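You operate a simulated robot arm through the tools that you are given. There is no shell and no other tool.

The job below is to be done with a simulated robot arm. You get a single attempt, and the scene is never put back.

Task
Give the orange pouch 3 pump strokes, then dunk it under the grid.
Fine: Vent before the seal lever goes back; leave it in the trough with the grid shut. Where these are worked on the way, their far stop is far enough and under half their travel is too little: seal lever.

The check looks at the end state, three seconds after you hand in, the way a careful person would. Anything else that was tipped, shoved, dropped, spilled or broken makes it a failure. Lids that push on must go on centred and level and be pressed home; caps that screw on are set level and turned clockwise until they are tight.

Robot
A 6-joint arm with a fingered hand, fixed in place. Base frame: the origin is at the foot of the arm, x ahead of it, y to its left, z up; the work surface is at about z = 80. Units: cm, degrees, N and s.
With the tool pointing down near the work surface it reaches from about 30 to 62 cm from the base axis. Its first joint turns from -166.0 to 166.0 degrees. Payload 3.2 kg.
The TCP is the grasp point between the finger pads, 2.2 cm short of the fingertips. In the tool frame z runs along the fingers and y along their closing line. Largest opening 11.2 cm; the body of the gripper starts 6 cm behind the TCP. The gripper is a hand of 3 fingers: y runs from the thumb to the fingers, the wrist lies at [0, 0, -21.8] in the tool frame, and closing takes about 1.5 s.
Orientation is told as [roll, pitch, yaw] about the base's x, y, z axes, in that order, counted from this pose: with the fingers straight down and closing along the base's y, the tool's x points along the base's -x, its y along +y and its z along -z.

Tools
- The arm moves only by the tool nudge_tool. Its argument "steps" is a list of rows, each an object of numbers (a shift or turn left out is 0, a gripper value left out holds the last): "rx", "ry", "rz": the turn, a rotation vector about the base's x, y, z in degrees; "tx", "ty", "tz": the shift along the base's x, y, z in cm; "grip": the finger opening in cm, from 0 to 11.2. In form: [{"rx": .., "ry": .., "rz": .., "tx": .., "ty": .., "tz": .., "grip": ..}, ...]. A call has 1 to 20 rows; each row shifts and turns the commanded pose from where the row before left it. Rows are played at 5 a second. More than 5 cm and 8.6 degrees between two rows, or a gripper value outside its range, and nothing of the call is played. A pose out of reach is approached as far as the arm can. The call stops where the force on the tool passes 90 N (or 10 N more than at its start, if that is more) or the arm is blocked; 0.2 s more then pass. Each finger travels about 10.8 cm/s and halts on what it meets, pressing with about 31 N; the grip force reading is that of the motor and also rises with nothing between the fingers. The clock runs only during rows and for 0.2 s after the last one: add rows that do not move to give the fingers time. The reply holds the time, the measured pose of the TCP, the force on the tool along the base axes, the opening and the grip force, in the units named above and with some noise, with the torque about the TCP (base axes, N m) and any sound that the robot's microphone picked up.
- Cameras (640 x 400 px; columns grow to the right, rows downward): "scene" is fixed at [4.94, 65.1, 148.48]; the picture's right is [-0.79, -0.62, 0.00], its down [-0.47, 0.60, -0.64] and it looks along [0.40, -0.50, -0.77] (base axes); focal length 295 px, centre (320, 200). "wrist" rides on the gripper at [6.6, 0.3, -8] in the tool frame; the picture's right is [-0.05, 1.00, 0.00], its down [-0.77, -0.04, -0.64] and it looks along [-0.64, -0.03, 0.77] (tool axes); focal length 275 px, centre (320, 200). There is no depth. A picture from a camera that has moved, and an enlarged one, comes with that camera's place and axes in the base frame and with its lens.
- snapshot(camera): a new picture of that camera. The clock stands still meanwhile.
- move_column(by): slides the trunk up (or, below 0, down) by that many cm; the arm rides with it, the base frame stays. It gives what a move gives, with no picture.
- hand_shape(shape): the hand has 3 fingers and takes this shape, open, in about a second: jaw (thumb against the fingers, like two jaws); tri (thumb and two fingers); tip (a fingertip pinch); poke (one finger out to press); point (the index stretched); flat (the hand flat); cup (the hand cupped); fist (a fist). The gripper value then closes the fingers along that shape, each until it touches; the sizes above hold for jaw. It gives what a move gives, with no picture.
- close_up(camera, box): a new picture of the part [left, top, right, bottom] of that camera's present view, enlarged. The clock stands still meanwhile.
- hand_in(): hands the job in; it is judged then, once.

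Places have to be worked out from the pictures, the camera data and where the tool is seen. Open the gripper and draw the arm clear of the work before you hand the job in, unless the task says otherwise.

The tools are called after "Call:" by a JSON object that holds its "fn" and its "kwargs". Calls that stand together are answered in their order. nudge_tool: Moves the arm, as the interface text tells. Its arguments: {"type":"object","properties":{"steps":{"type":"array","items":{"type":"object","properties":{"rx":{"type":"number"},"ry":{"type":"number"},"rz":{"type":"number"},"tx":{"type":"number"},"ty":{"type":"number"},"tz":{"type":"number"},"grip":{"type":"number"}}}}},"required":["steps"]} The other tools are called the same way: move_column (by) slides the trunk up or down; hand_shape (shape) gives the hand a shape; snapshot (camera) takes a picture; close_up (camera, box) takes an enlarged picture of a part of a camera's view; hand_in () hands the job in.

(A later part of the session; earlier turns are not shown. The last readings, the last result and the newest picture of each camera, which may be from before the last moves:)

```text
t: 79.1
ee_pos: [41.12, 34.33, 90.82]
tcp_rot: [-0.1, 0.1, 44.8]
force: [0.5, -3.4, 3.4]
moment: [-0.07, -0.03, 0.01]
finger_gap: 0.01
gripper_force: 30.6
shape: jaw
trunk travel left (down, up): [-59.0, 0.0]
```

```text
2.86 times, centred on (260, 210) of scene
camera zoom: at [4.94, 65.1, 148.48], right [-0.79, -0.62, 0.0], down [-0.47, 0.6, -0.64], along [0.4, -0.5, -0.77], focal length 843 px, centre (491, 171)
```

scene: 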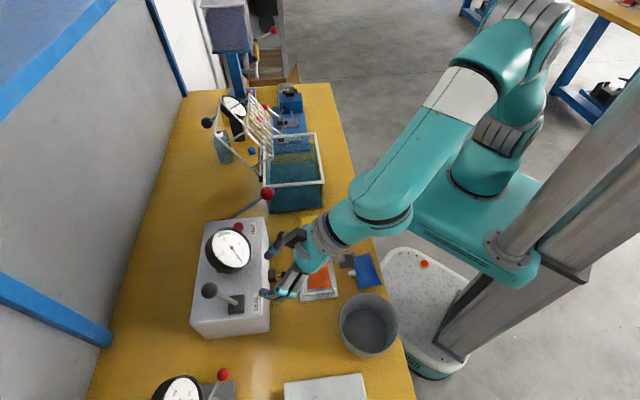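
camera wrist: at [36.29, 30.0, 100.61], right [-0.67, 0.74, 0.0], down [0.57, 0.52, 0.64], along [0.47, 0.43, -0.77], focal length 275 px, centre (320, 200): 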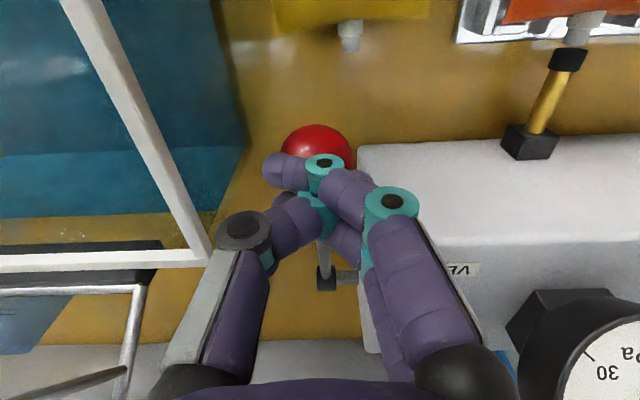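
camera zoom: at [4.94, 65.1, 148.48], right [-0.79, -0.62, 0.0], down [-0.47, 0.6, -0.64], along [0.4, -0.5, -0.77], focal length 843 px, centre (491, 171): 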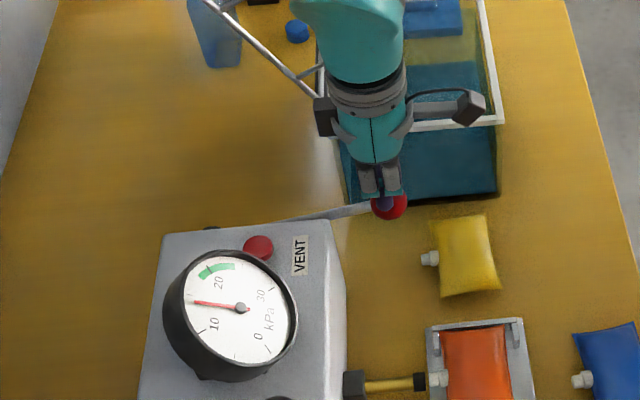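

The needle has stopped rising (~14), so stroke two is complete. I rise and let the lever return fully.

Call:
{"fn": "nudge_tool", "kwargs": {"steps": [{"tz": 2, "tx": 0.3, "ty": 0.3}, {"tz": 2, "tx": 0.4, "ty": 0.4}, {"tz": 2, "tx": 0.5, "ty": 0.5}, {"tz": 2, "tx": 0.5, "ty": 0.5}, {"tz": 2, "tx": 0.4, "ty": 0.4}, {}, {}]}}

Call:
{"fn": "snapshot", "kwargs": {"camera": "wrist"}}

Call:
{"fn": "close_up", "kwargs": {"camera": "scene", "box": [190, 140, 330, 280]}}

```text
t: 80.7
ee_pos: [43.31, 36.49, 100.86]
tcp_rot: [0.1, 0.0, 44.7]
force: [0.4, 0.3, -0.1]
moment: [0.0, -0.02, 0.0]
finger_gap: 0.02
gripper_force: 31.5
shape: jaw
trunk travel left (down, up): [-59.0, 0.0]
```

```text
taken
camera wrist: at [38.23, 32.01, 108.95], right [-0.67, 0.74, 0.0], down [0.57, 0.52, 0.64], along [0.47, 0.43, -0.77], focal length 275 px, centre (320, 200)
```

wrist: 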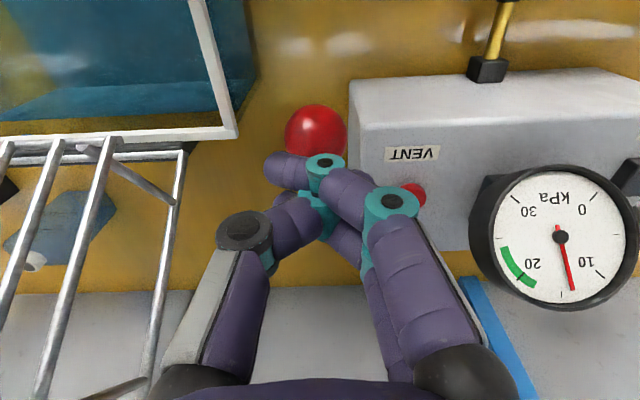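

```text
2.86 times, centred on (260, 210) of scene
camera zoom: at [4.94, 65.1, 148.48], right [-0.79, -0.62, 0.0], down [-0.47, 0.6, -0.64], along [0.4, -0.5, -0.77], focal length 843 px, centre (491, 171)
```

zoom: 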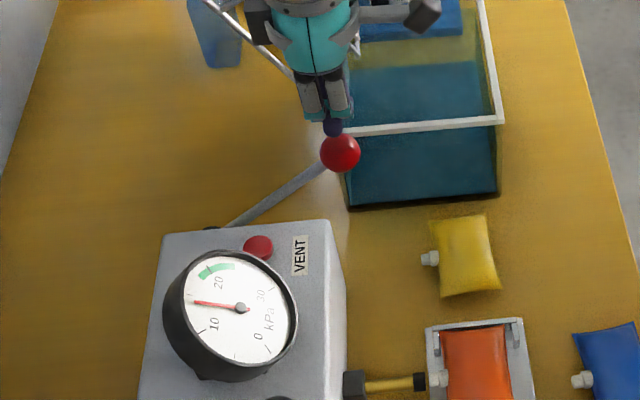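

Holding at ~14 kPa with the lever back up. Third stroke, same path in one go.

Call:
{"fn": "nudge_tool", "kwargs": {"steps": [{"tz": -0.8}, {"tz": -0.9}, {"tx": -0.37, "ty": -0.37, "tz": -0.8}, {"tx": -0.37, "ty": -0.37, "tz": -0.8}, {"tx": -0.29, "ty": -0.29, "tz": -0.85}, {"tx": -0.27, "ty": -0.27, "tz": -0.85}, {"tx": -0.22, "ty": -0.22, "tz": -0.85}, {"tx": -0.18, "ty": -0.18, "tz": -0.8}, {"tx": -0.16, "ty": -0.16, "tz": -0.8}, {"tx": -0.13, "ty": -0.13, "tz": -0.7}, {"tx": -0.08, "ty": -0.08, "tz": -0.5}, {"tx": -0.06, "ty": -0.06, "tz": -0.5}, {"tx": -0.03, "ty": -0.03, "tz": -0.4}, {"tz": -0.3}, {}]}}

Call:
{"fn": "close_up", "kwargs": {"camera": "scene", "box": [190, 140, 330, 280]}}

```text
t: 83.9
ee_pos: [41.1, 34.27, 91.0]
tcp_rot: [-0.1, 0.0, 44.8]
force: [0.7, -4.4, 4.0]
moment: [-0.07, -0.06, 0.0]
finger_gap: 0.0
gripper_force: 31.4
shape: jaw
trunk travel left (down, up): [-59.0, 0.0]
```

```text
2.86 times, centred on (260, 210) of scene
camera zoom: at [4.94, 65.1, 148.48], right [-0.79, -0.62, 0.0], down [-0.47, 0.6, -0.64], along [0.4, -0.5, -0.77], focal length 843 px, centre (491, 171)
```

zoom: 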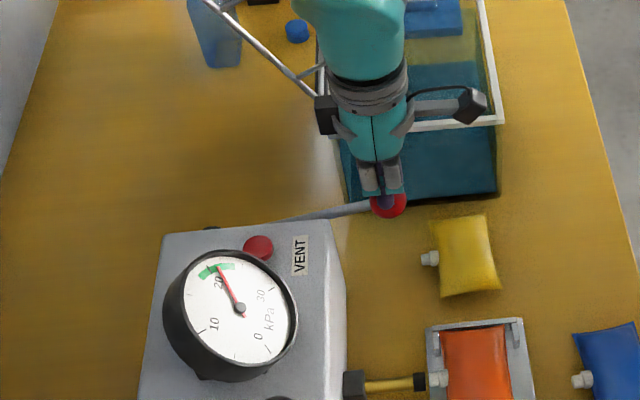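

The needle is now in the green band (~21–22 kPa): three strokes done. I rise and let the lever return.

Call:
{"fn": "nudge_tool", "kwargs": {"steps": [{"tz": 2, "tx": 0.3, "ty": 0.3}, {"tz": 2, "tx": 0.4, "ty": 0.4}, {"tz": 2, "tx": 0.5, "ty": 0.5}, {"tz": 2, "tx": 0.5, "ty": 0.5}, {"tz": 2, "tx": 0.4, "ty": 0.4}, {"tz": 2.5}, {}, {}]}}

Call:
{"fn": "snapshot", "kwargs": {"camera": "wrist"}}

Call:
{"fn": "close_up", "kwargs": {"camera": "scene", "box": [190, 160, 330, 300]}}

```text
t: 85.7
ee_pos: [43.33, 36.36, 103.57]
tcp_rot: [0.0, 0.1, 44.8]
force: [0.8, 0.2, -0.3]
moment: [0.0, 0.01, 0.02]
finger_gap: 0.0
gripper_force: 31.2
shape: jaw
trunk travel left (down, up): [-59.0, 0.0]
```

```text
taken
camera wrist: at [38.2, 31.87, 111.59], right [-0.67, 0.74, 0.0], down [0.57, 0.52, 0.64], along [0.47, 0.43, -0.77], focal length 275 px, centre (320, 200)
```

wrist: 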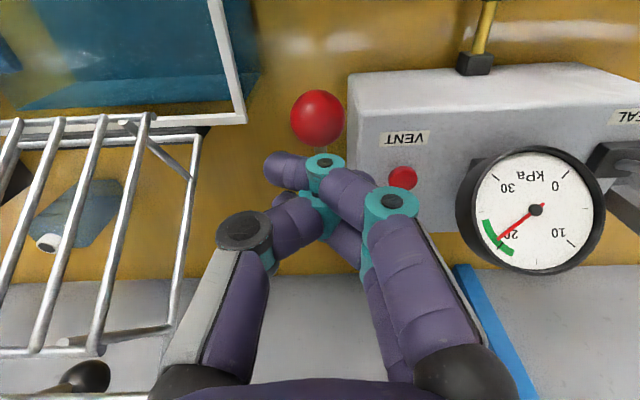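

```text
2.86 times, centred on (260, 230) of scene
camera zoom: at [4.94, 65.1, 148.48], right [-0.79, -0.62, 0.0], down [-0.47, 0.6, -0.64], along [0.4, -0.5, -0.77], focal length 843 px, centre (491, 114)
```

zoom: 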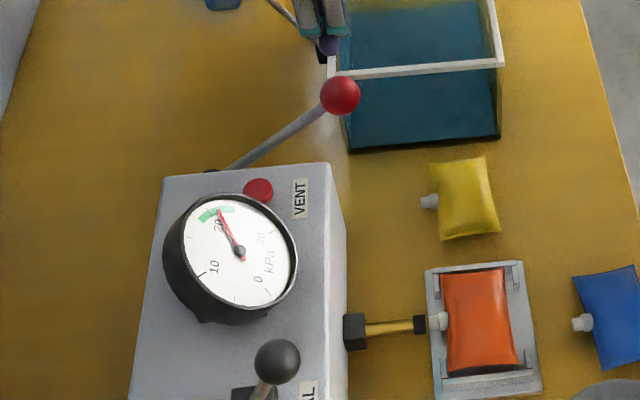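

Three strokes show ~21 kPa in the green band and it holds. Now VENT: the red button is at about (43.5, 46.25, 92.5). I tilt the tool 25° outward and move the closed fingertips above it.

Call:
{"fn": "nudge_tool", "kwargs": {"steps": [{"rx": 5.9, "ry": -5.9}, {"rx": 5.9, "ry": -5.9}, {"rx": 5.9, "ry": -5.9}, {"ty": 3, "tx": -0.1}, {"ty": 3, "tx": -0.1}, {"ty": 3.05}, {"tz": -2.5}, {"tz": -2}, {}]}}

Call:
{"fn": "snapshot", "kwargs": {"camera": "wrist"}}

Call:
{"fn": "close_up", "kwargs": {"camera": "scene", "box": [190, 180, 310, 290]}}

```text
t: 87.7
ee_pos: [43.07, 45.43, 98.84]
tcp_rot: [0.0, -25.0, 44.7]
force: [0.1, 0.7, -0.6]
moment: [0.02, -0.02, 0.01]
finger_gap: 0.03
gripper_force: 31.5
shape: jaw
trunk travel left (down, up): [-59.0, 0.0]
```

```text
taken
camera wrist: at [36.0, 38.97, 103.49], right [-0.67, 0.74, 0.02], down [0.33, 0.28, 0.9], along [0.66, 0.62, -0.43], focal length 275 px, centre (320, 200)
```

wrist: 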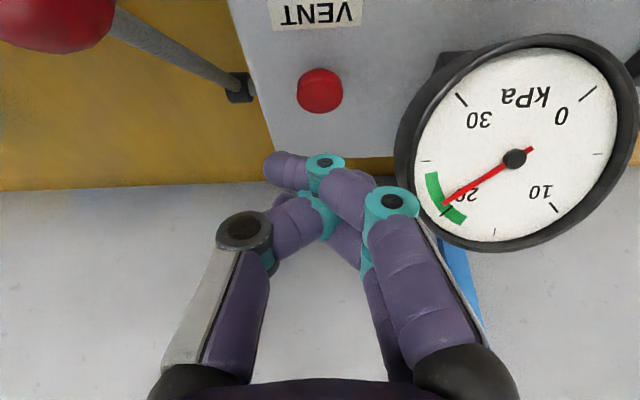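

```text
3.64 times, centred on (250, 235) of scene
camera zoom: at [4.94, 65.1, 148.48], right [-0.79, -0.62, 0.0], down [-0.47, 0.6, -0.64], along [0.4, -0.5, -0.77], focal length 1073 px, centre (574, 73)
```

zoom: 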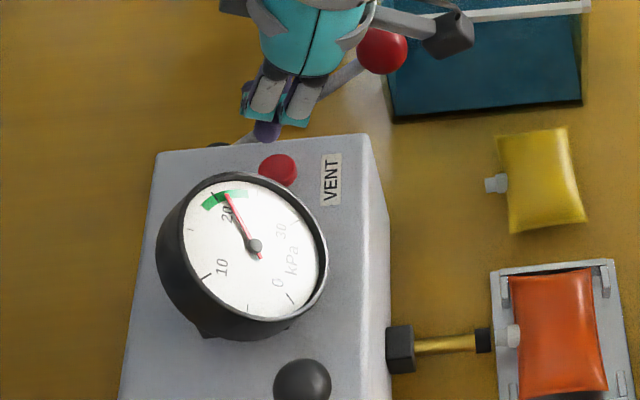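

The button lines up, but with this yaw the knuckles would pass within millimetres of the gauge. I back off, turn the hand 90° (narrow side towards the gauge), and re-tilt.

Call:
{"fn": "nudge_tool", "kwargs": {"steps": [{"tz": 3}, {"tx": -2, "ty": -2, "tz": 1}, {"tx": -2, "ty": -2}, {"rx": -5.9, "ry": 5.9}, {"rx": -5.9, "ry": 5.9}, {"rx": -5.9, "ry": 5.9}, {"rz": -8}, {"rz": -8}, {"rz": -8}, {"rz": -8}, {"rz": -8}, {"rz": -8}, {"rz": -8}, {"rz": -8}, {"rz": -8}, {"rz": -8}, {"rz": -8}, {"rz": -1.8}, {}]}}

Call:
{"fn": "snapshot", "kwargs": {"camera": "wrist"}}

Call:
{"fn": "snapshot", "kwargs": {"camera": "scene"}}

```text
t: 91.7
ee_pos: [38.95, 41.47, 103.0]
tcp_rot: [0.1, 0.0, -45.1]
force: [0.4, -0.1, -0.6]
moment: [-0.02, -0.01, -0.01]
finger_gap: 0.0
gripper_force: 31.5
shape: jaw
trunk travel left (down, up): [-59.0, 0.0]
```

```text
taken
camera wrist: at [34.42, 46.31, 111.08], right [0.74, 0.67, 0.0], down [0.52, -0.57, 0.64], along [0.43, -0.47, -0.77], focal length 275 px, centre (320, 200)
```

wrist: 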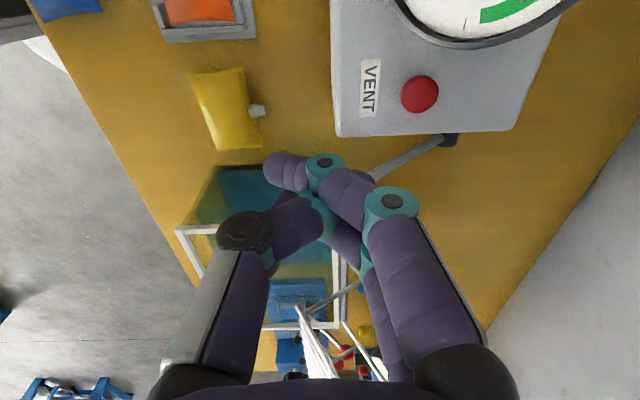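

```text
taken
```

scene: 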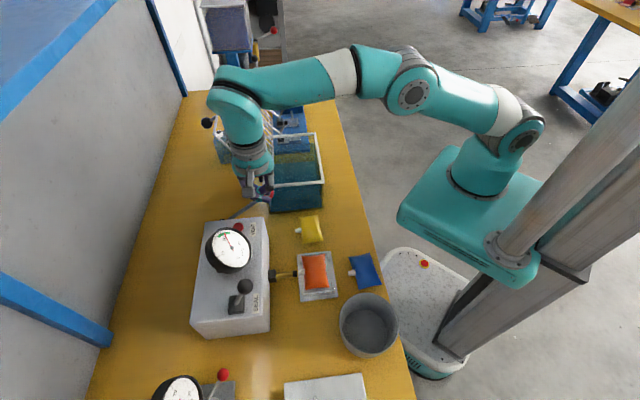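

The hand is now narrow towards the gauge and the button is confirmed at (43.4, 46.2, 92.6). I tilt 25° and move the fingertips above it.

Call:
{"fn": "nudge_tool", "kwargs": {"steps": [{"rx": 5.9, "ry": -5.9}, {"rx": 5.9, "ry": -5.9}, {"rx": 5.9, "ry": -5.9}, {"tx": 2.4, "ty": 2.5}, {"tx": 2.4, "ty": 2.5, "tz": -1}, {"tz": -2}, {"tz": -1.5}, {}]}}

Call:
{"fn": "snapshot", "kwargs": {"camera": "wrist"}}

Call:
{"fn": "close_up", "kwargs": {"camera": "scene", "box": [190, 180, 310, 290]}}

```text
t: 93.5
ee_pos: [43.8, 46.51, 98.4]
tcp_rot: [25.0, -0.1, -45.0]
force: [0.5, -0.2, 0.3]
moment: [-0.04, -0.01, -0.02]
finger_gap: 0.0
gripper_force: 30.4
shape: jaw
trunk travel left (down, up): [-59.0, 0.0]
```

```text
taken
camera wrist: at [36.79, 48.92, 105.93], right [0.67, 0.61, 0.42], down [0.33, -0.76, 0.56], along [0.66, -0.24, -0.71], focal length 275 px, centre (320, 200)
```

wrist: 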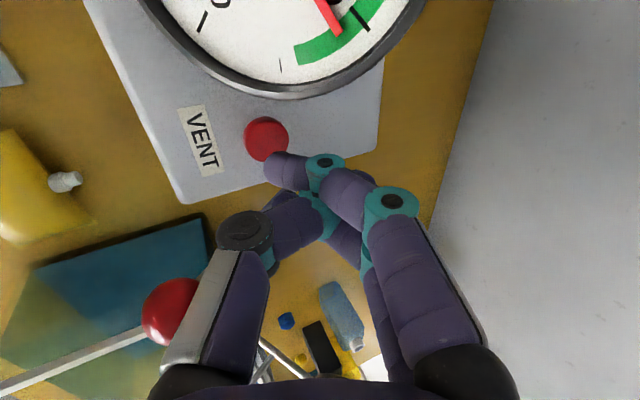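

```text
3.64 times, centred on (250, 235) of scene
camera zoom: at [4.94, 65.1, 148.48], right [-0.79, -0.62, 0.0], down [-0.47, 0.6, -0.64], along [0.4, -0.5, -0.77], focal length 1073 px, centre (574, 73)
```

zoom: 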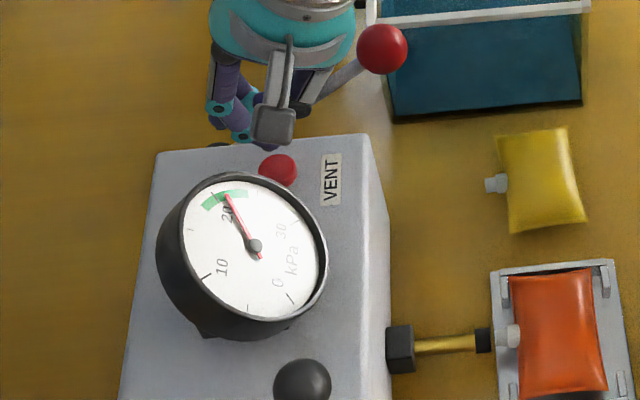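

The finger pair needs +0.4/+0.3 cm to centre on the button. I correct, descend near it, then press in small steps while watching the gauge.

Call:
{"fn": "nudge_tool", "kwargs": {"steps": [{"tx": 0.07, "ty": 0.5}, {"tz": -1.5}, {"tz": -1}, {}]}}

Call:
{"fn": "snapshot", "kwargs": {"camera": "wrist"}}

```text
t: 94.5
ee_pos: [43.82, 46.9, 95.84]
tcp_rot: [25.0, 0.1, -45.0]
force: [0.4, -1.2, 0.6]
moment: [0.02, 0.01, -0.01]
finger_gap: 0.0
gripper_force: 30.4
shape: jaw
trunk travel left (down, up): [-59.0, 0.0]
```

```text
taken
camera wrist: at [36.84, 49.37, 103.41], right [0.67, 0.61, 0.42], down [0.33, -0.76, 0.56], along [0.66, -0.24, -0.71], focal length 275 px, centre (320, 200)
```

wrist: 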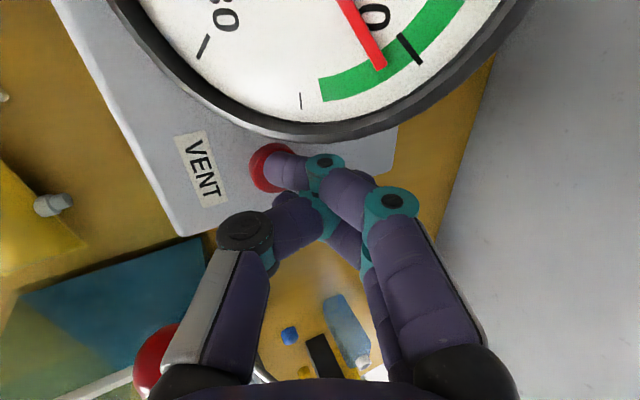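

The near fingertip is right over the button. I press down in small increments.

Call:
{"fn": "nudge_tool", "kwargs": {"steps": [{"tz": -0.5}, {"tz": -0.3}, {"tz": -0.3}, {}]}}

Call:
{"fn": "snapshot", "kwargs": {"camera": "wrist"}}

```text
t: 95.5
ee_pos: [43.84, 46.87, 94.86]
tcp_rot: [25.0, 0.0, -45.0]
force: [0.2, -0.2, 0.1]
moment: [0.01, 0.01, 0.0]
finger_gap: 0.02
gripper_force: 30.9
shape: jaw
trunk travel left (down, up): [-59.0, 0.0]
```

```text
taken
camera wrist: at [36.84, 49.35, 102.33], right [0.67, 0.61, 0.42], down [0.33, -0.76, 0.56], along [0.66, -0.24, -0.71], focal length 275 px, centre (320, 200)
```

wrist: 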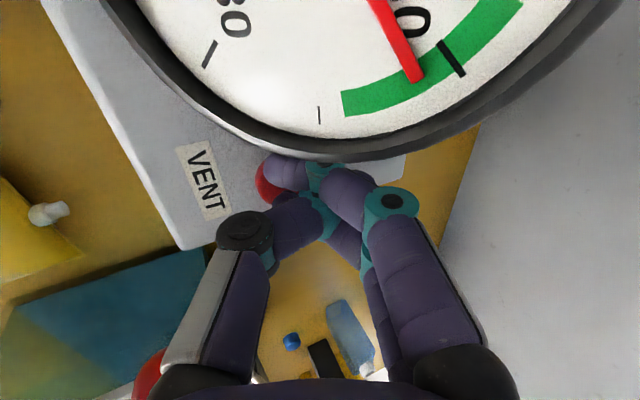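

No contact yet; gauge clearance is fine. I continue downward.

Call:
{"fn": "nudge_tool", "kwargs": {"steps": [{"tz": -0.3}, {"tz": -0.3}, {"tz": -0.3}, {}]}}

Call:
{"fn": "snapshot", "kwargs": {"camera": "wrist"}}

Call:
{"fn": "close_up", "kwargs": {"camera": "scene", "box": [190, 190, 290, 280]}}

```text
t: 96.5
ee_pos: [43.73, 46.98, 93.97]
tcp_rot: [25.0, -0.1, -45.0]
force: [0.4, 0.3, 4.0]
moment: [-0.06, 0.04, 0.01]
finger_gap: 0.0
gripper_force: 31.0
shape: jaw
trunk travel left (down, up): [-59.0, 0.0]
heard: click
```

```text
taken
camera wrist: at [36.84, 49.36, 101.45], right [0.67, 0.61, 0.42], down [0.33, -0.76, 0.56], along [0.66, -0.24, -0.71], focal length 275 px, centre (320, 200)
```

wrist: 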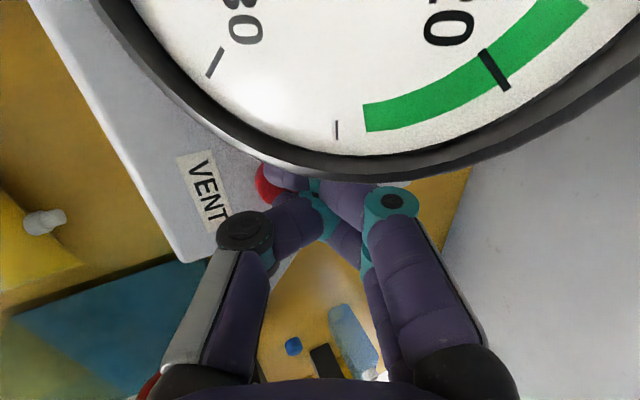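

```text
4.44 times, centred on (240, 235) of scene
camera zoom: at [4.94, 65.1, 148.48], right [-0.79, -0.62, 0.0], down [-0.47, 0.6, -0.64], along [0.4, -0.5, -0.77], focal length 1312 px, centre (676, 44)
```

zoom: 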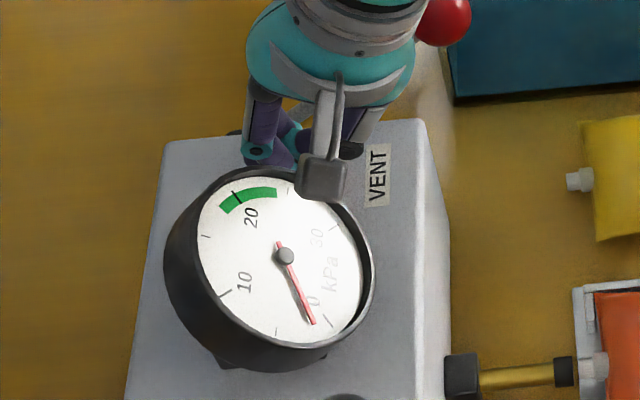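

A click was heard and the gauge is back at 0: vented. I lift off, pass above the gauge and come to the robot side of the seal knob to push it back.

Call:
{"fn": "nudge_tool", "kwargs": {"steps": [{"tz": 3}, {"tz": 4}, {"tz": 4.5}, {"tx": -3.9, "ty": 1}, {"tx": -3.9, "ty": 1}, {"tx": -3.9, "ty": 1}, {"tx": -3.9, "ty": 1}, {"tx": -3.9, "ty": 1.1}, {"tz": -3}, {"tz": -3}, {}]}}

Call:
{"fn": "snapshot", "kwargs": {"camera": "wrist"}}

Call:
{"fn": "close_up", "kwargs": {"camera": "scene", "box": [180, 190, 340, 330]}}

```text
t: 98.9
ee_pos: [24.35, 51.93, 99.47]
tcp_rot: [25.1, 0.1, -44.8]
force: [0.0, 0.7, -1.0]
moment: [0.01, 0.0, 0.03]
finger_gap: 0.01
gripper_force: 30.7
shape: jaw
trunk travel left (down, up): [-59.0, 0.0]
```

```text
taken
camera wrist: at [17.38, 54.38, 106.93], right [0.67, 0.61, 0.42], down [0.33, -0.76, 0.56], along [0.66, -0.24, -0.71], focal length 275 px, centre (320, 200)
```

wrist: 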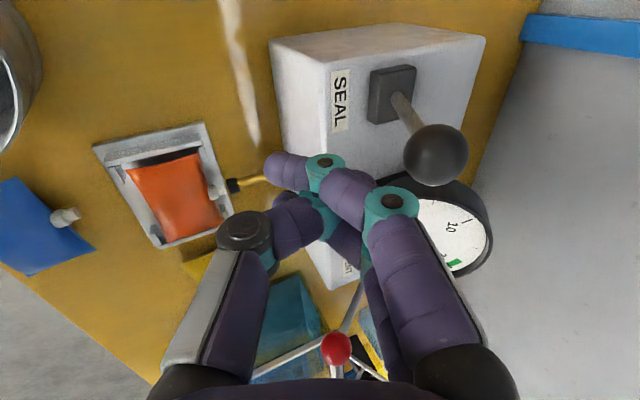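

```text
2.86 times, centred on (260, 260) of scene
camera zoom: at [4.94, 65.1, 148.48], right [-0.79, -0.62, 0.0], down [-0.47, 0.6, -0.64], along [0.4, -0.5, -0.77], focal length 843 px, centre (491, 29)
```

zoom: 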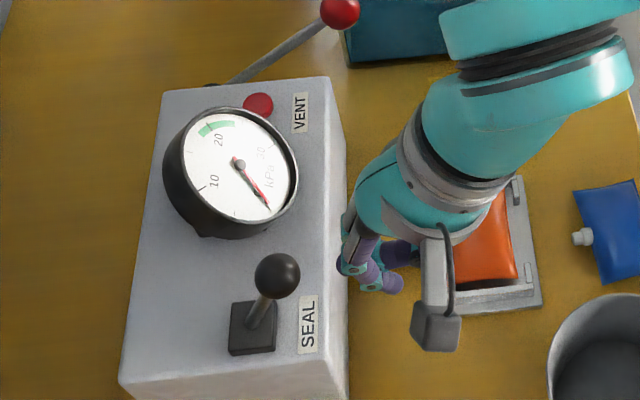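

Vented and lever still at SEAL. I approach the knob from the robot side and start pushing it back.

Call:
{"fn": "nudge_tool", "kwargs": {"steps": [{"tx": 0.8, "ty": 0.8}, {"tx": 0.8, "ty": 0.8}, {"tx": 0.5, "ty": 0.5}, {"tx": 0.5, "ty": 0.5}, {"tx": 0.5, "ty": 0.5}, {}]}}

Call:
{"fn": "snapshot", "kwargs": {"camera": "wrist"}}

Call:
{"fn": "close_up", "kwargs": {"camera": "scene", "box": [180, 190, 340, 330]}}

```text
t: 100.3
ee_pos: [27.36, 55.3, 99.44]
tcp_rot: [25.0, 0.1, -45.0]
force: [0.0, 1.2, -0.6]
moment: [-0.05, 0.0, 0.0]
finger_gap: 0.01
gripper_force: 31.1
shape: jaw
trunk travel left (down, up): [-59.0, 0.0]
```

```text
taken
camera wrist: at [20.44, 57.57, 106.9], right [0.67, 0.61, 0.42], down [0.33, -0.76, 0.56], along [0.66, -0.24, -0.71], focal length 275 px, centre (320, 200)
```

wrist: 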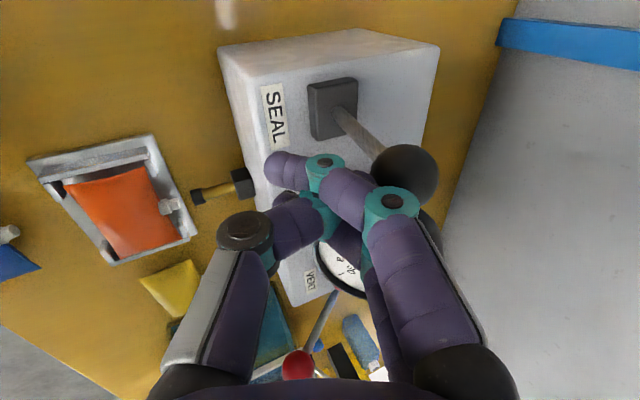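

```text
2.86 times, centred on (260, 260) of scene
camera zoom: at [4.94, 65.1, 148.48], right [-0.79, -0.62, 0.0], down [-0.47, 0.6, -0.64], along [0.4, -0.5, -0.77], focal length 843 px, centre (491, 29)
```

zoom: 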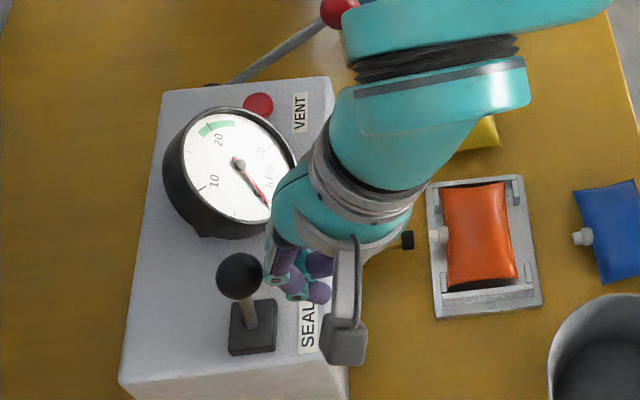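

The lever follows and the nozzle is retracting. I continue pushing to the far stop.

Call:
{"fn": "nudge_tool", "kwargs": {"steps": [{"tx": 0.5, "ty": 0.5}, {"tx": 0.5, "ty": 0.5}, {"tx": 0.5, "ty": 0.5}, {"tx": 0.5, "ty": 0.5}, {"tx": 0.4, "ty": 0.4}, {"tx": 0.3, "ty": 0.3}, {}]}}

Call:
{"fn": "snapshot", "kwargs": {"camera": "wrist"}}

Call:
{"fn": "close_up", "kwargs": {"camera": "scene", "box": [180, 190, 340, 330]}}

```text
t: 101.9
ee_pos: [30.11, 57.89, 99.47]
tcp_rot: [25.0, 0.1, -44.9]
force: [0.5, 0.6, -1.0]
moment: [0.01, 0.02, -0.03]
finger_gap: 0.01
gripper_force: 31.0
shape: jaw
trunk travel left (down, up): [-59.0, 0.0]
```

```text
taken
camera wrist: at [23.15, 60.28, 106.94], right [0.67, 0.61, 0.42], down [0.33, -0.76, 0.56], along [0.66, -0.24, -0.71], focal length 275 px, centre (320, 200)
```

wrist: 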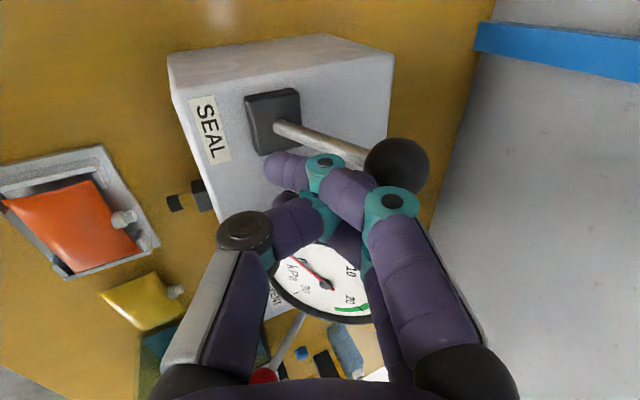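

```text
2.86 times, centred on (260, 260) of scene
camera zoom: at [4.94, 65.1, 148.48], right [-0.79, -0.62, 0.0], down [-0.47, 0.6, -0.64], along [0.4, -0.5, -0.77], focal length 843 px, centre (491, 29)
```

zoom: 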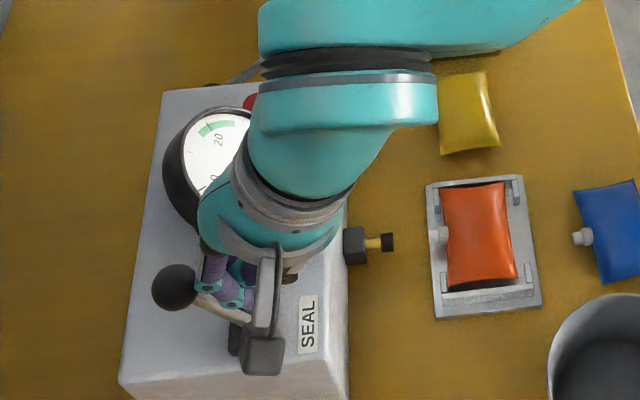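

The knob is back at its original position and the nozzle fully retracted. I retreat, straighten and turn the hand back to yaw 45°, and move above the pouch.

Call:
{"fn": "nudge_tool", "kwargs": {"steps": [{"tx": -2.5, "ty": -2.5, "tz": 1}, {"tx": -2.5, "ty": -2.5, "tz": 1.5}, {"tx": -2.5, "ty": -2.5, "tz": 2}, {"rx": -5.9, "ry": 5.9}, {"rx": -5.9, "ry": 5.9}, {"rx": -5.9, "ry": 5.9}, {"rz": 8.2}, {"rz": 8.2}, {"rz": 8.2}, {"rz": 8.2}, {"rz": 8.2}, {"rz": 8.2}, {"rz": 8.2}, {"rz": 8.2}, {"rz": 8.2}, {"rz": 8.2}, {"rz": 7.8}, {}]}}

Call:
{"fn": "nudge_tool", "kwargs": {"steps": [{"tx": 1.2, "ty": -3.4, "grip": 11.2}, {"tx": 1.2, "ty": -3.4}, {"tx": 1.2, "ty": -3.4}, {"tz": -4}, {}, {}]}}

Call:
{"fn": "snapshot", "kwargs": {"camera": "wrist"}}

Call:
{"fn": "snapshot", "kwargs": {"camera": "scene"}}

```text
t: 105.7
ee_pos: [22.64, 50.4, 103.93]
tcp_rot: [0.1, 0.0, 44.9]
force: [0.5, 0.0, 0.3]
moment: [-0.02, 0.0, 0.0]
finger_gap: 0.01
gripper_force: 31.3
shape: jaw
trunk travel left (down, up): [-59.0, 0.0]
```

```text
t: 107.1
ee_pos: [26.32, 39.96, 99.93]
tcp_rot: [0.0, 0.0, 44.8]
force: [-0.2, -0.4, 0.9]
moment: [-0.04, 0.02, -0.03]
finger_gap: 11.2
gripper_force: 0.0
shape: jaw
trunk travel left (down, up): [-59.0, 0.0]
```

```text
taken
camera wrist: at [21.27, 35.5, 108.03], right [-0.67, 0.74, 0.0], down [0.57, 0.52, 0.64], along [0.47, 0.43, -0.77], focal length 275 px, centre (320, 200)
```

wrist: 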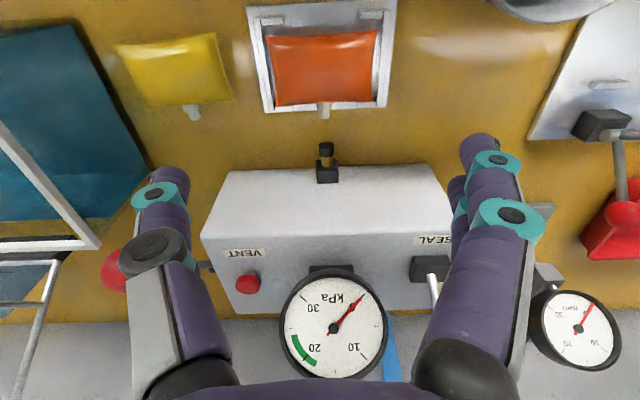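

```text
taken
```

scene: 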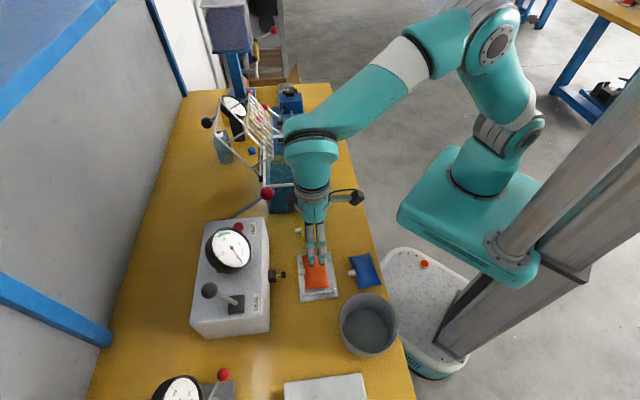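

Everything reads 0 and the lever is back. I descend around the pouch ends as before (tips just above the ribs).

Call:
{"fn": "nudge_tool", "kwargs": {"steps": [{"tz": -4, "tx": -0.15}, {"tz": -4}, {"tz": -4}, {"tz": -2}, {"tz": -1.2}, {}]}}

Call:
{"fn": "snapshot", "kwargs": {"camera": "wrist"}}

Call:
{"fn": "close_up", "kwargs": {"camera": "scene", "box": [275, 235, 345, 305]}}

```text
t: 108.5
ee_pos: [26.05, 40.1, 84.84]
tcp_rot: [0.0, 0.0, 44.8]
force: [-0.5, -0.1, -0.5]
moment: [0.02, -0.02, 0.03]
finger_gap: 11.22
gripper_force: 0.1
shape: jaw
trunk travel left (down, up): [-59.0, 0.0]
```

```text
taken
camera wrist: at [21.08, 35.61, 92.91], right [-0.67, 0.74, 0.0], down [0.57, 0.52, 0.64], along [0.47, 0.43, -0.77], focal length 275 px, centre (320, 200)
```

wrist: 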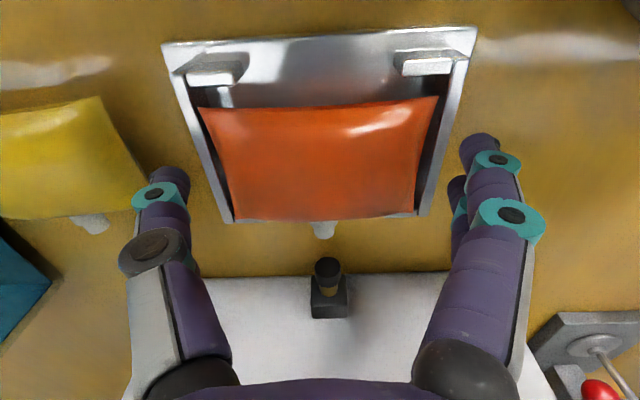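

```text
5.71 times, centred on (310, 270) of scene
camera zoom: at [4.94, 65.1, 148.48], right [-0.79, -0.62, 0.0], down [-0.47, 0.6, -0.64], along [0.4, -0.5, -0.77], focal length 1687 px, centre (377, -200)
```

zoom: 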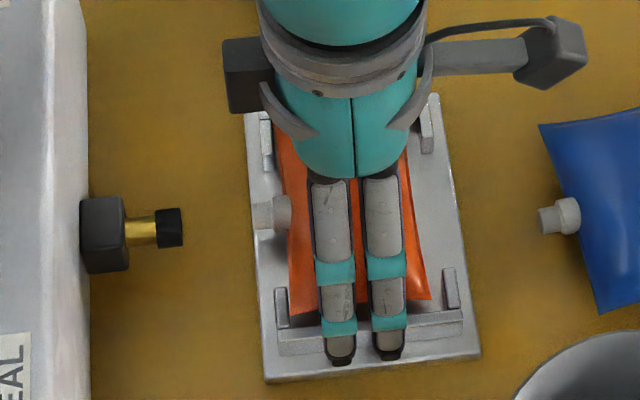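

Fingers straddle the pouch. I close, then lift gently.

Call:
{"fn": "nudge_tool", "kwargs": {"steps": [{"grip": 9.0}, {}, {"grip": 7.0}, {}, {}, {}, {"tz": 0.5}, {"tz": 1}, {"tz": 1.5}, {}]}}

Call:
{"fn": "snapshot", "kwargs": {"camera": "wrist"}}

Call:
{"fn": "close_up", "kwargs": {"camera": "scene", "box": [265, 215, 355, 305]}}

```text
t: 110.7
ee_pos: [26.23, 40.06, 87.72]
tcp_rot: [0.0, 0.1, 44.8]
force: [-1.2, 0.7, 0.0]
moment: [-0.02, -0.02, 0.03]
finger_gap: 8.49
gripper_force: 30.9
shape: jaw
trunk travel left (down, up): [-59.0, 0.0]
```

```text
taken
camera wrist: at [21.13, 35.62, 95.85], right [-0.67, 0.74, 0.0], down [0.57, 0.52, 0.64], along [0.47, 0.43, -0.77], focal length 275 px, centre (320, 200)
```

wrist: 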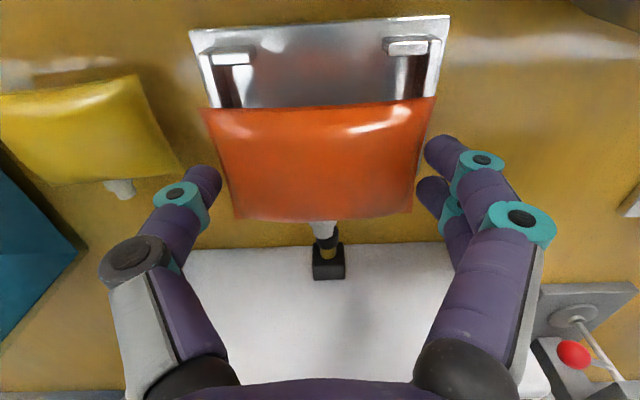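

```text
4.44 times, centred on (310, 260) of scene
camera zoom: at [4.94, 65.1, 148.48], right [-0.79, -0.62, 0.0], down [-0.47, 0.6, -0.64], along [0.4, -0.5, -0.77], focal length 1312 px, centre (364, -67)
```

zoom: 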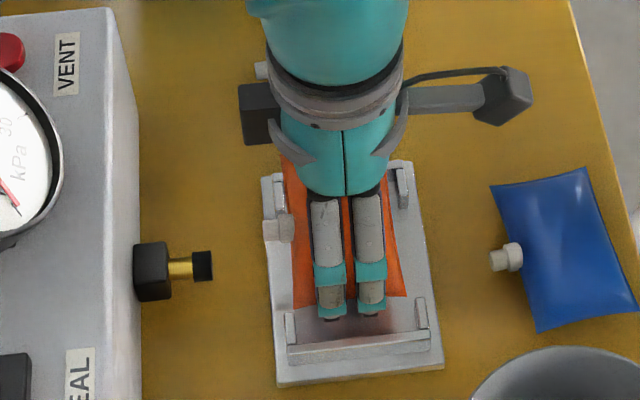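

The pouch comes up with the hand. I raise it to z≈101 and carry it along over the trough.

Call:
{"fn": "nudge_tool", "kwargs": {"steps": [{"tz": 4}, {"tz": 4}, {"tz": 5}, {"tx": 3, "ty": -3}, {"tx": 3, "ty": -3}, {"tx": 3, "ty": -3}, {}]}}

Call:
{"fn": "snapshot", "kwargs": {"camera": "wrist"}}

Call:
{"fn": "close_up", "kwargs": {"camera": "scene", "box": [190, 80, 350, 240]}}

```text
t: 112.3
ee_pos: [35.28, 31.16, 100.66]
tcp_rot: [-0.1, -0.1, 44.8]
force: [0.2, 0.0, -0.6]
moment: [-0.01, -0.03, 0.02]
finger_gap: 8.48
gripper_force: 30.9
shape: jaw
trunk travel left (down, up): [-59.0, 0.0]
```

```text
taken
camera wrist: at [30.18, 26.61, 108.79], right [-0.67, 0.74, 0.0], down [0.57, 0.52, 0.64], along [0.47, 0.43, -0.77], focal length 275 px, centre (320, 200)
```

wrist: 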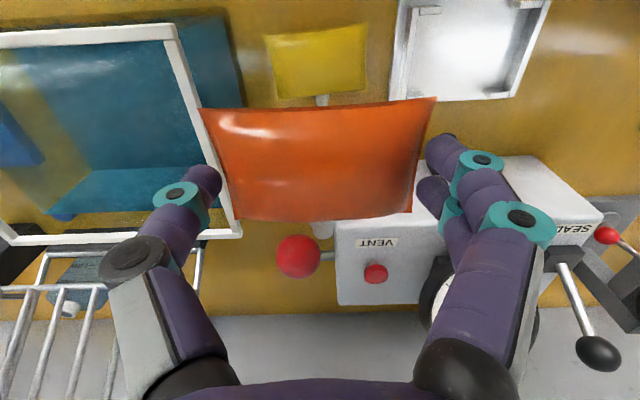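

```text
2.50 times, centred on (270, 160) of scene
camera zoom: at [4.94, 65.1, 148.48], right [-0.79, -0.62, 0.0], down [-0.47, 0.6, -0.64], along [0.4, -0.5, -0.77], focal length 738 px, centre (445, 300)
```

zoom: 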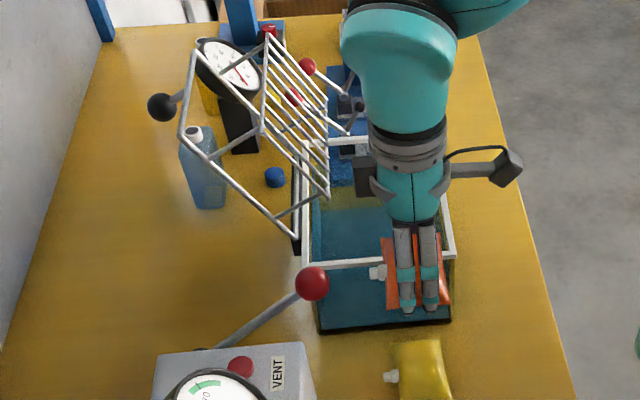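

The pouch hangs level. I carry it on over the trough centre, staying clear of the opened grid on the far side.

Call:
{"fn": "nudge_tool", "kwargs": {"steps": [{"tx": 3.4, "ty": -2.6}, {"tx": 3.4, "ty": -2.6}, {"tx": 3.4, "ty": -2.6}, {"tx": 3.4, "ty": -2.6}, {}]}}

Call:
{"fn": "snapshot", "kwargs": {"camera": "wrist"}}

Call:
{"fn": "close_up", "kwargs": {"camera": "scene", "box": [190, 80, 350, 240]}}

```text
t: 113.5
ee_pos: [48.78, 20.77, 100.84]
tcp_rot: [0.0, 0.0, 44.8]
force: [0.4, -0.2, -0.2]
moment: [0.06, 0.0, -0.01]
finger_gap: 8.52
gripper_force: 30.8
shape: jaw
trunk travel left (down, up): [-59.0, 0.0]
```

```text
taken
camera wrist: at [43.82, 16.25, 108.88], right [-0.67, 0.74, 0.0], down [0.57, 0.52, 0.64], along [0.47, 0.43, -0.77], focal length 275 px, centre (320, 200)
```

wrist: 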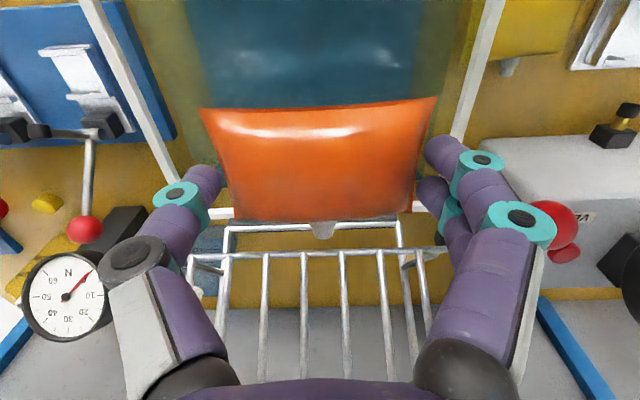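

```text
2.50 times, centred on (270, 160) of scene
camera zoom: at [4.94, 65.1, 148.48], right [-0.79, -0.62, 0.0], down [-0.47, 0.6, -0.64], along [0.4, -0.5, -0.77], focal length 738 px, centre (445, 300)
```

zoom: 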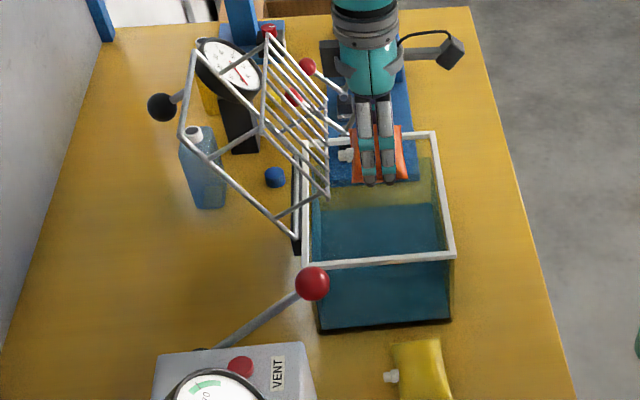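

I look at the water and trough more closely before lowering.

Call:
{"fn": "close_up", "kwargs": {"camera": "wrist", "box": [80, 0, 540, 240]}}

Call:
{"fn": "close_up", "kwargs": {"camera": "scene", "box": [240, 110, 330, 220]}}

```text
1.39 times, centred on (310, 120) of wrist
camera zoom: at [43.82, 16.25, 108.88], right [-0.67, 0.74, 0.0], down [0.57, 0.52, 0.64], along [0.47, 0.43, -0.77], focal length 383 px, centre (334, 311)
```

zoom: 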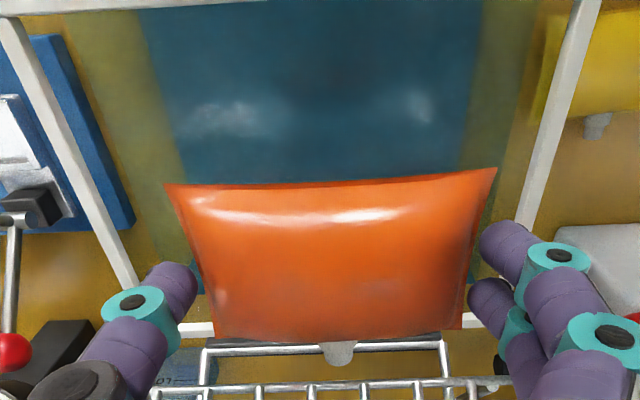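

```text
3.64 times, centred on (285, 165) of scene
camera zoom: at [4.94, 65.1, 148.48], right [-0.79, -0.62, 0.0], down [-0.47, 0.6, -0.64], along [0.4, -0.5, -0.77], focal length 1073 px, centre (447, 327)
```

zoom: 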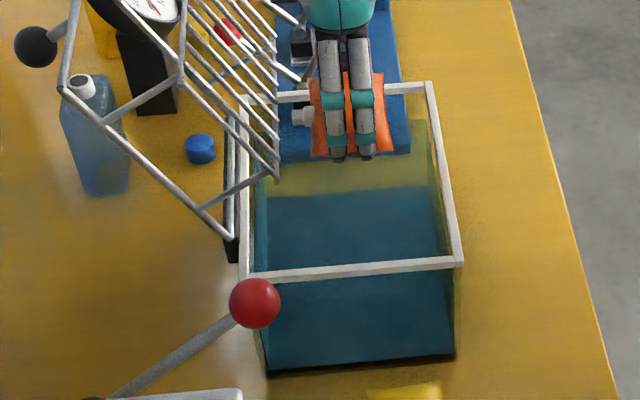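

Water surface is at about z=89, rim 92.5; with the grid shut its bars sit near z≈85.7, i.e. under water. I shift 1.9 cm towards the robot for clearance to the grid and lower the pouch into the water.

Call:
{"fn": "nudge_tool", "kwargs": {"steps": [{"tx": -1.3, "ty": -1.3}, {"tz": -3}, {"tz": -3}, {"tz": -2.5}, {"tz": -2}, {}]}}

Call:
{"fn": "snapshot", "kwargs": {"camera": "wrist"}}

Call:
{"fn": "close_up", "kwargs": {"camera": "scene", "box": [210, 80, 350, 220]}}

```text
t: 114.9
ee_pos: [47.39, 19.57, 90.18]
tcp_rot: [0.1, 0.1, 44.8]
force: [-0.7, 0.7, 0.4]
moment: [-0.03, 0.02, -0.01]
finger_gap: 8.49
gripper_force: 31.0
shape: jaw
trunk travel left (down, up): [-59.0, 0.0]
```

```text
taken
camera wrist: at [42.41, 14.96, 98.29], right [-0.67, 0.74, 0.0], down [0.57, 0.52, 0.64], along [0.47, 0.43, -0.77], focal length 275 px, centre (320, 200)
```

wrist: 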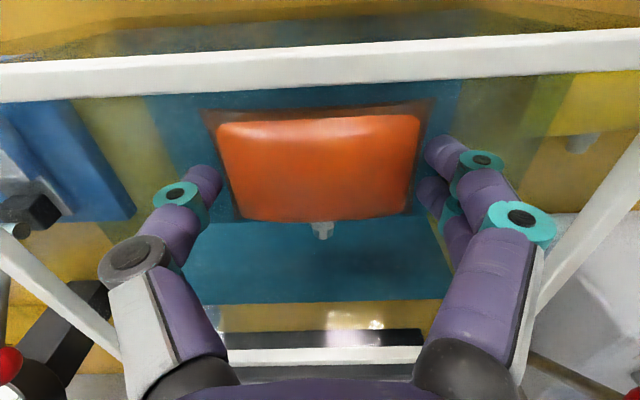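

```text
2.86 times, centred on (280, 150) of scene
camera zoom: at [4.94, 65.1, 148.48], right [-0.79, -0.62, 0.0], down [-0.47, 0.6, -0.64], along [0.4, -0.5, -0.77], focal length 843 px, centre (434, 343)
```

zoom: 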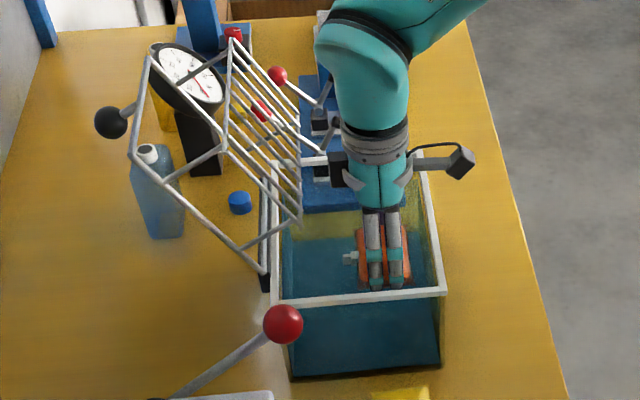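

The pouch is at the water line. I lower a little further and release it slowly.

Call:
{"fn": "nudge_tool", "kwargs": {"steps": [{"tz": -1}, {"tz": -0.7}, {}, {"grip": 9.2}, {}, {"grip": 10}, {}, {}, {}]}}

Call:
{"fn": "snapshot", "kwargs": {"camera": "wrist"}}

Call:
{"fn": "close_up", "kwargs": {"camera": "scene", "box": [210, 80, 350, 220]}}

```text
t: 116.9
ee_pos: [47.33, 19.57, 88.58]
tcp_rot: [0.0, 0.0, 44.7]
force: [0.5, -0.4, 0.3]
moment: [0.04, -0.02, -0.03]
finger_gap: 10.0
gripper_force: 0.1
shape: jaw
trunk travel left (down, up): [-59.0, 0.0]
```

```text
taken
camera wrist: at [42.39, 14.97, 96.66], right [-0.67, 0.74, 0.0], down [0.57, 0.52, 0.64], along [0.47, 0.43, -0.77], focal length 275 px, centre (320, 200)
```

wrist: 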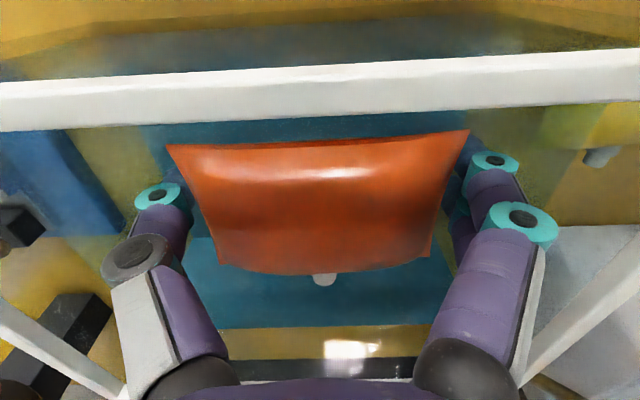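

```text
2.86 times, centred on (280, 150) of scene
camera zoom: at [4.94, 65.1, 148.48], right [-0.79, -0.62, 0.0], down [-0.47, 0.6, -0.64], along [0.4, -0.5, -0.77], focal length 843 px, centre (434, 343)
```

zoom: 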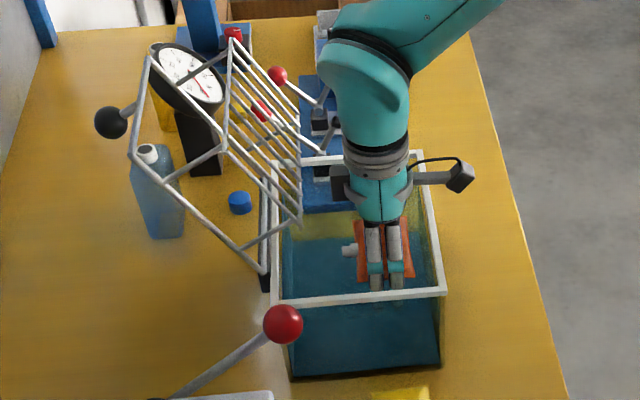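

The pouch floats at the surface between the open fingers. I open fully and withdraw straight up.

Call:
{"fn": "nudge_tool", "kwargs": {"steps": [{"grip": 11.2}, {}, {"tz": 1.5}, {"tz": 3}, {"tz": 4}, {"tz": 4}, {}]}}

Call:
{"fn": "snapshot", "kwargs": {"camera": "wrist"}}

Call:
{"fn": "close_up", "kwargs": {"camera": "scene", "box": [190, 70, 350, 220]}}

```text
t: 118.5
ee_pos: [47.45, 19.5, 101.14]
tcp_rot: [0.0, 0.0, 44.8]
force: [-1.0, 0.3, -0.5]
moment: [0.0, 0.02, -0.03]
finger_gap: 11.18
gripper_force: 0.1
shape: jaw
trunk travel left (down, up): [-59.0, 0.0]
```

```text
taken
camera wrist: at [42.39, 15.04, 109.26], right [-0.67, 0.74, 0.0], down [0.57, 0.52, 0.64], along [0.47, 0.43, -0.77], focal length 275 px, centre (320, 200)
```

wrist: 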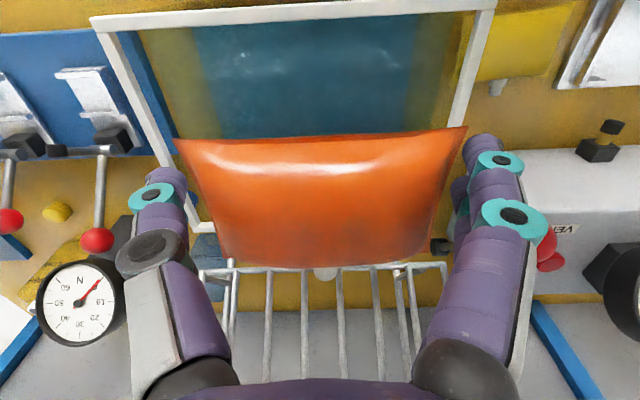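

```text
2.67 times, centred on (270, 145) of scene
camera zoom: at [4.94, 65.1, 148.48], right [-0.79, -0.62, 0.0], down [-0.47, 0.6, -0.64], along [0.4, -0.5, -0.77], focal length 787 px, centre (453, 347)
```

zoom: 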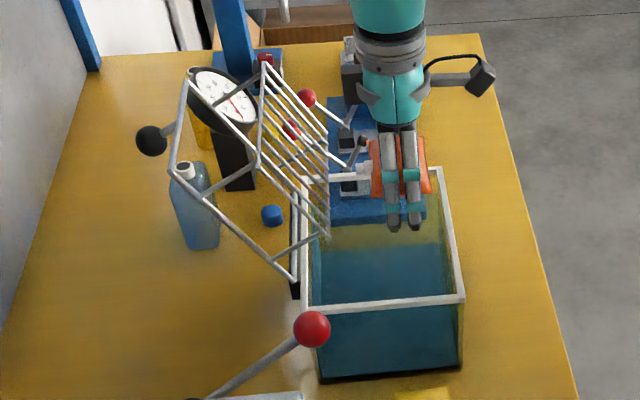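

Unexpectedly the pouch rose into the hand and is stuck between the finger bases. I look closer at how it is held before doing anything else.

Call:
{"fn": "close_up", "kwargs": {"camera": "wrist", "box": [100, 100, 560, 390]}}

Call:
{"fn": "close_up", "kwargs": {"camera": "scene", "box": [300, 70, 380, 170]}}

```text
1.38 times, centred on (330, 245) of wrist
camera zoom: at [42.39, 15.04, 109.26], right [-0.67, 0.74, 0.0], down [0.57, 0.52, 0.64], along [0.47, 0.43, -0.77], focal length 380 px, centre (306, 138)
```

zoom: 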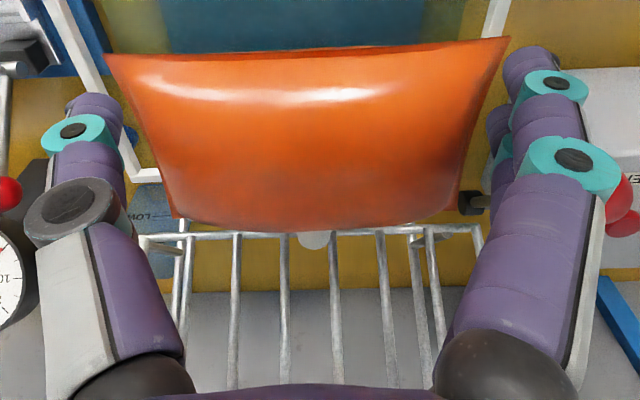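

```text
4.00 times, centred on (340, 120) of scene
camera zoom: at [4.94, 65.1, 148.48], right [-0.79, -0.62, 0.0], down [-0.47, 0.6, -0.64], along [0.4, -0.5, -0.77], focal length 1181 px, centre (240, 520)
```

zoom: 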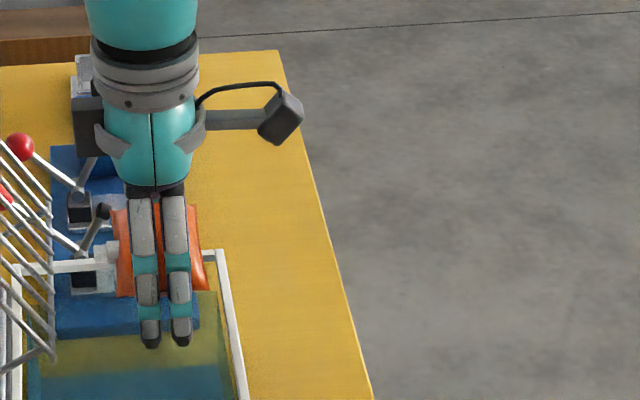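

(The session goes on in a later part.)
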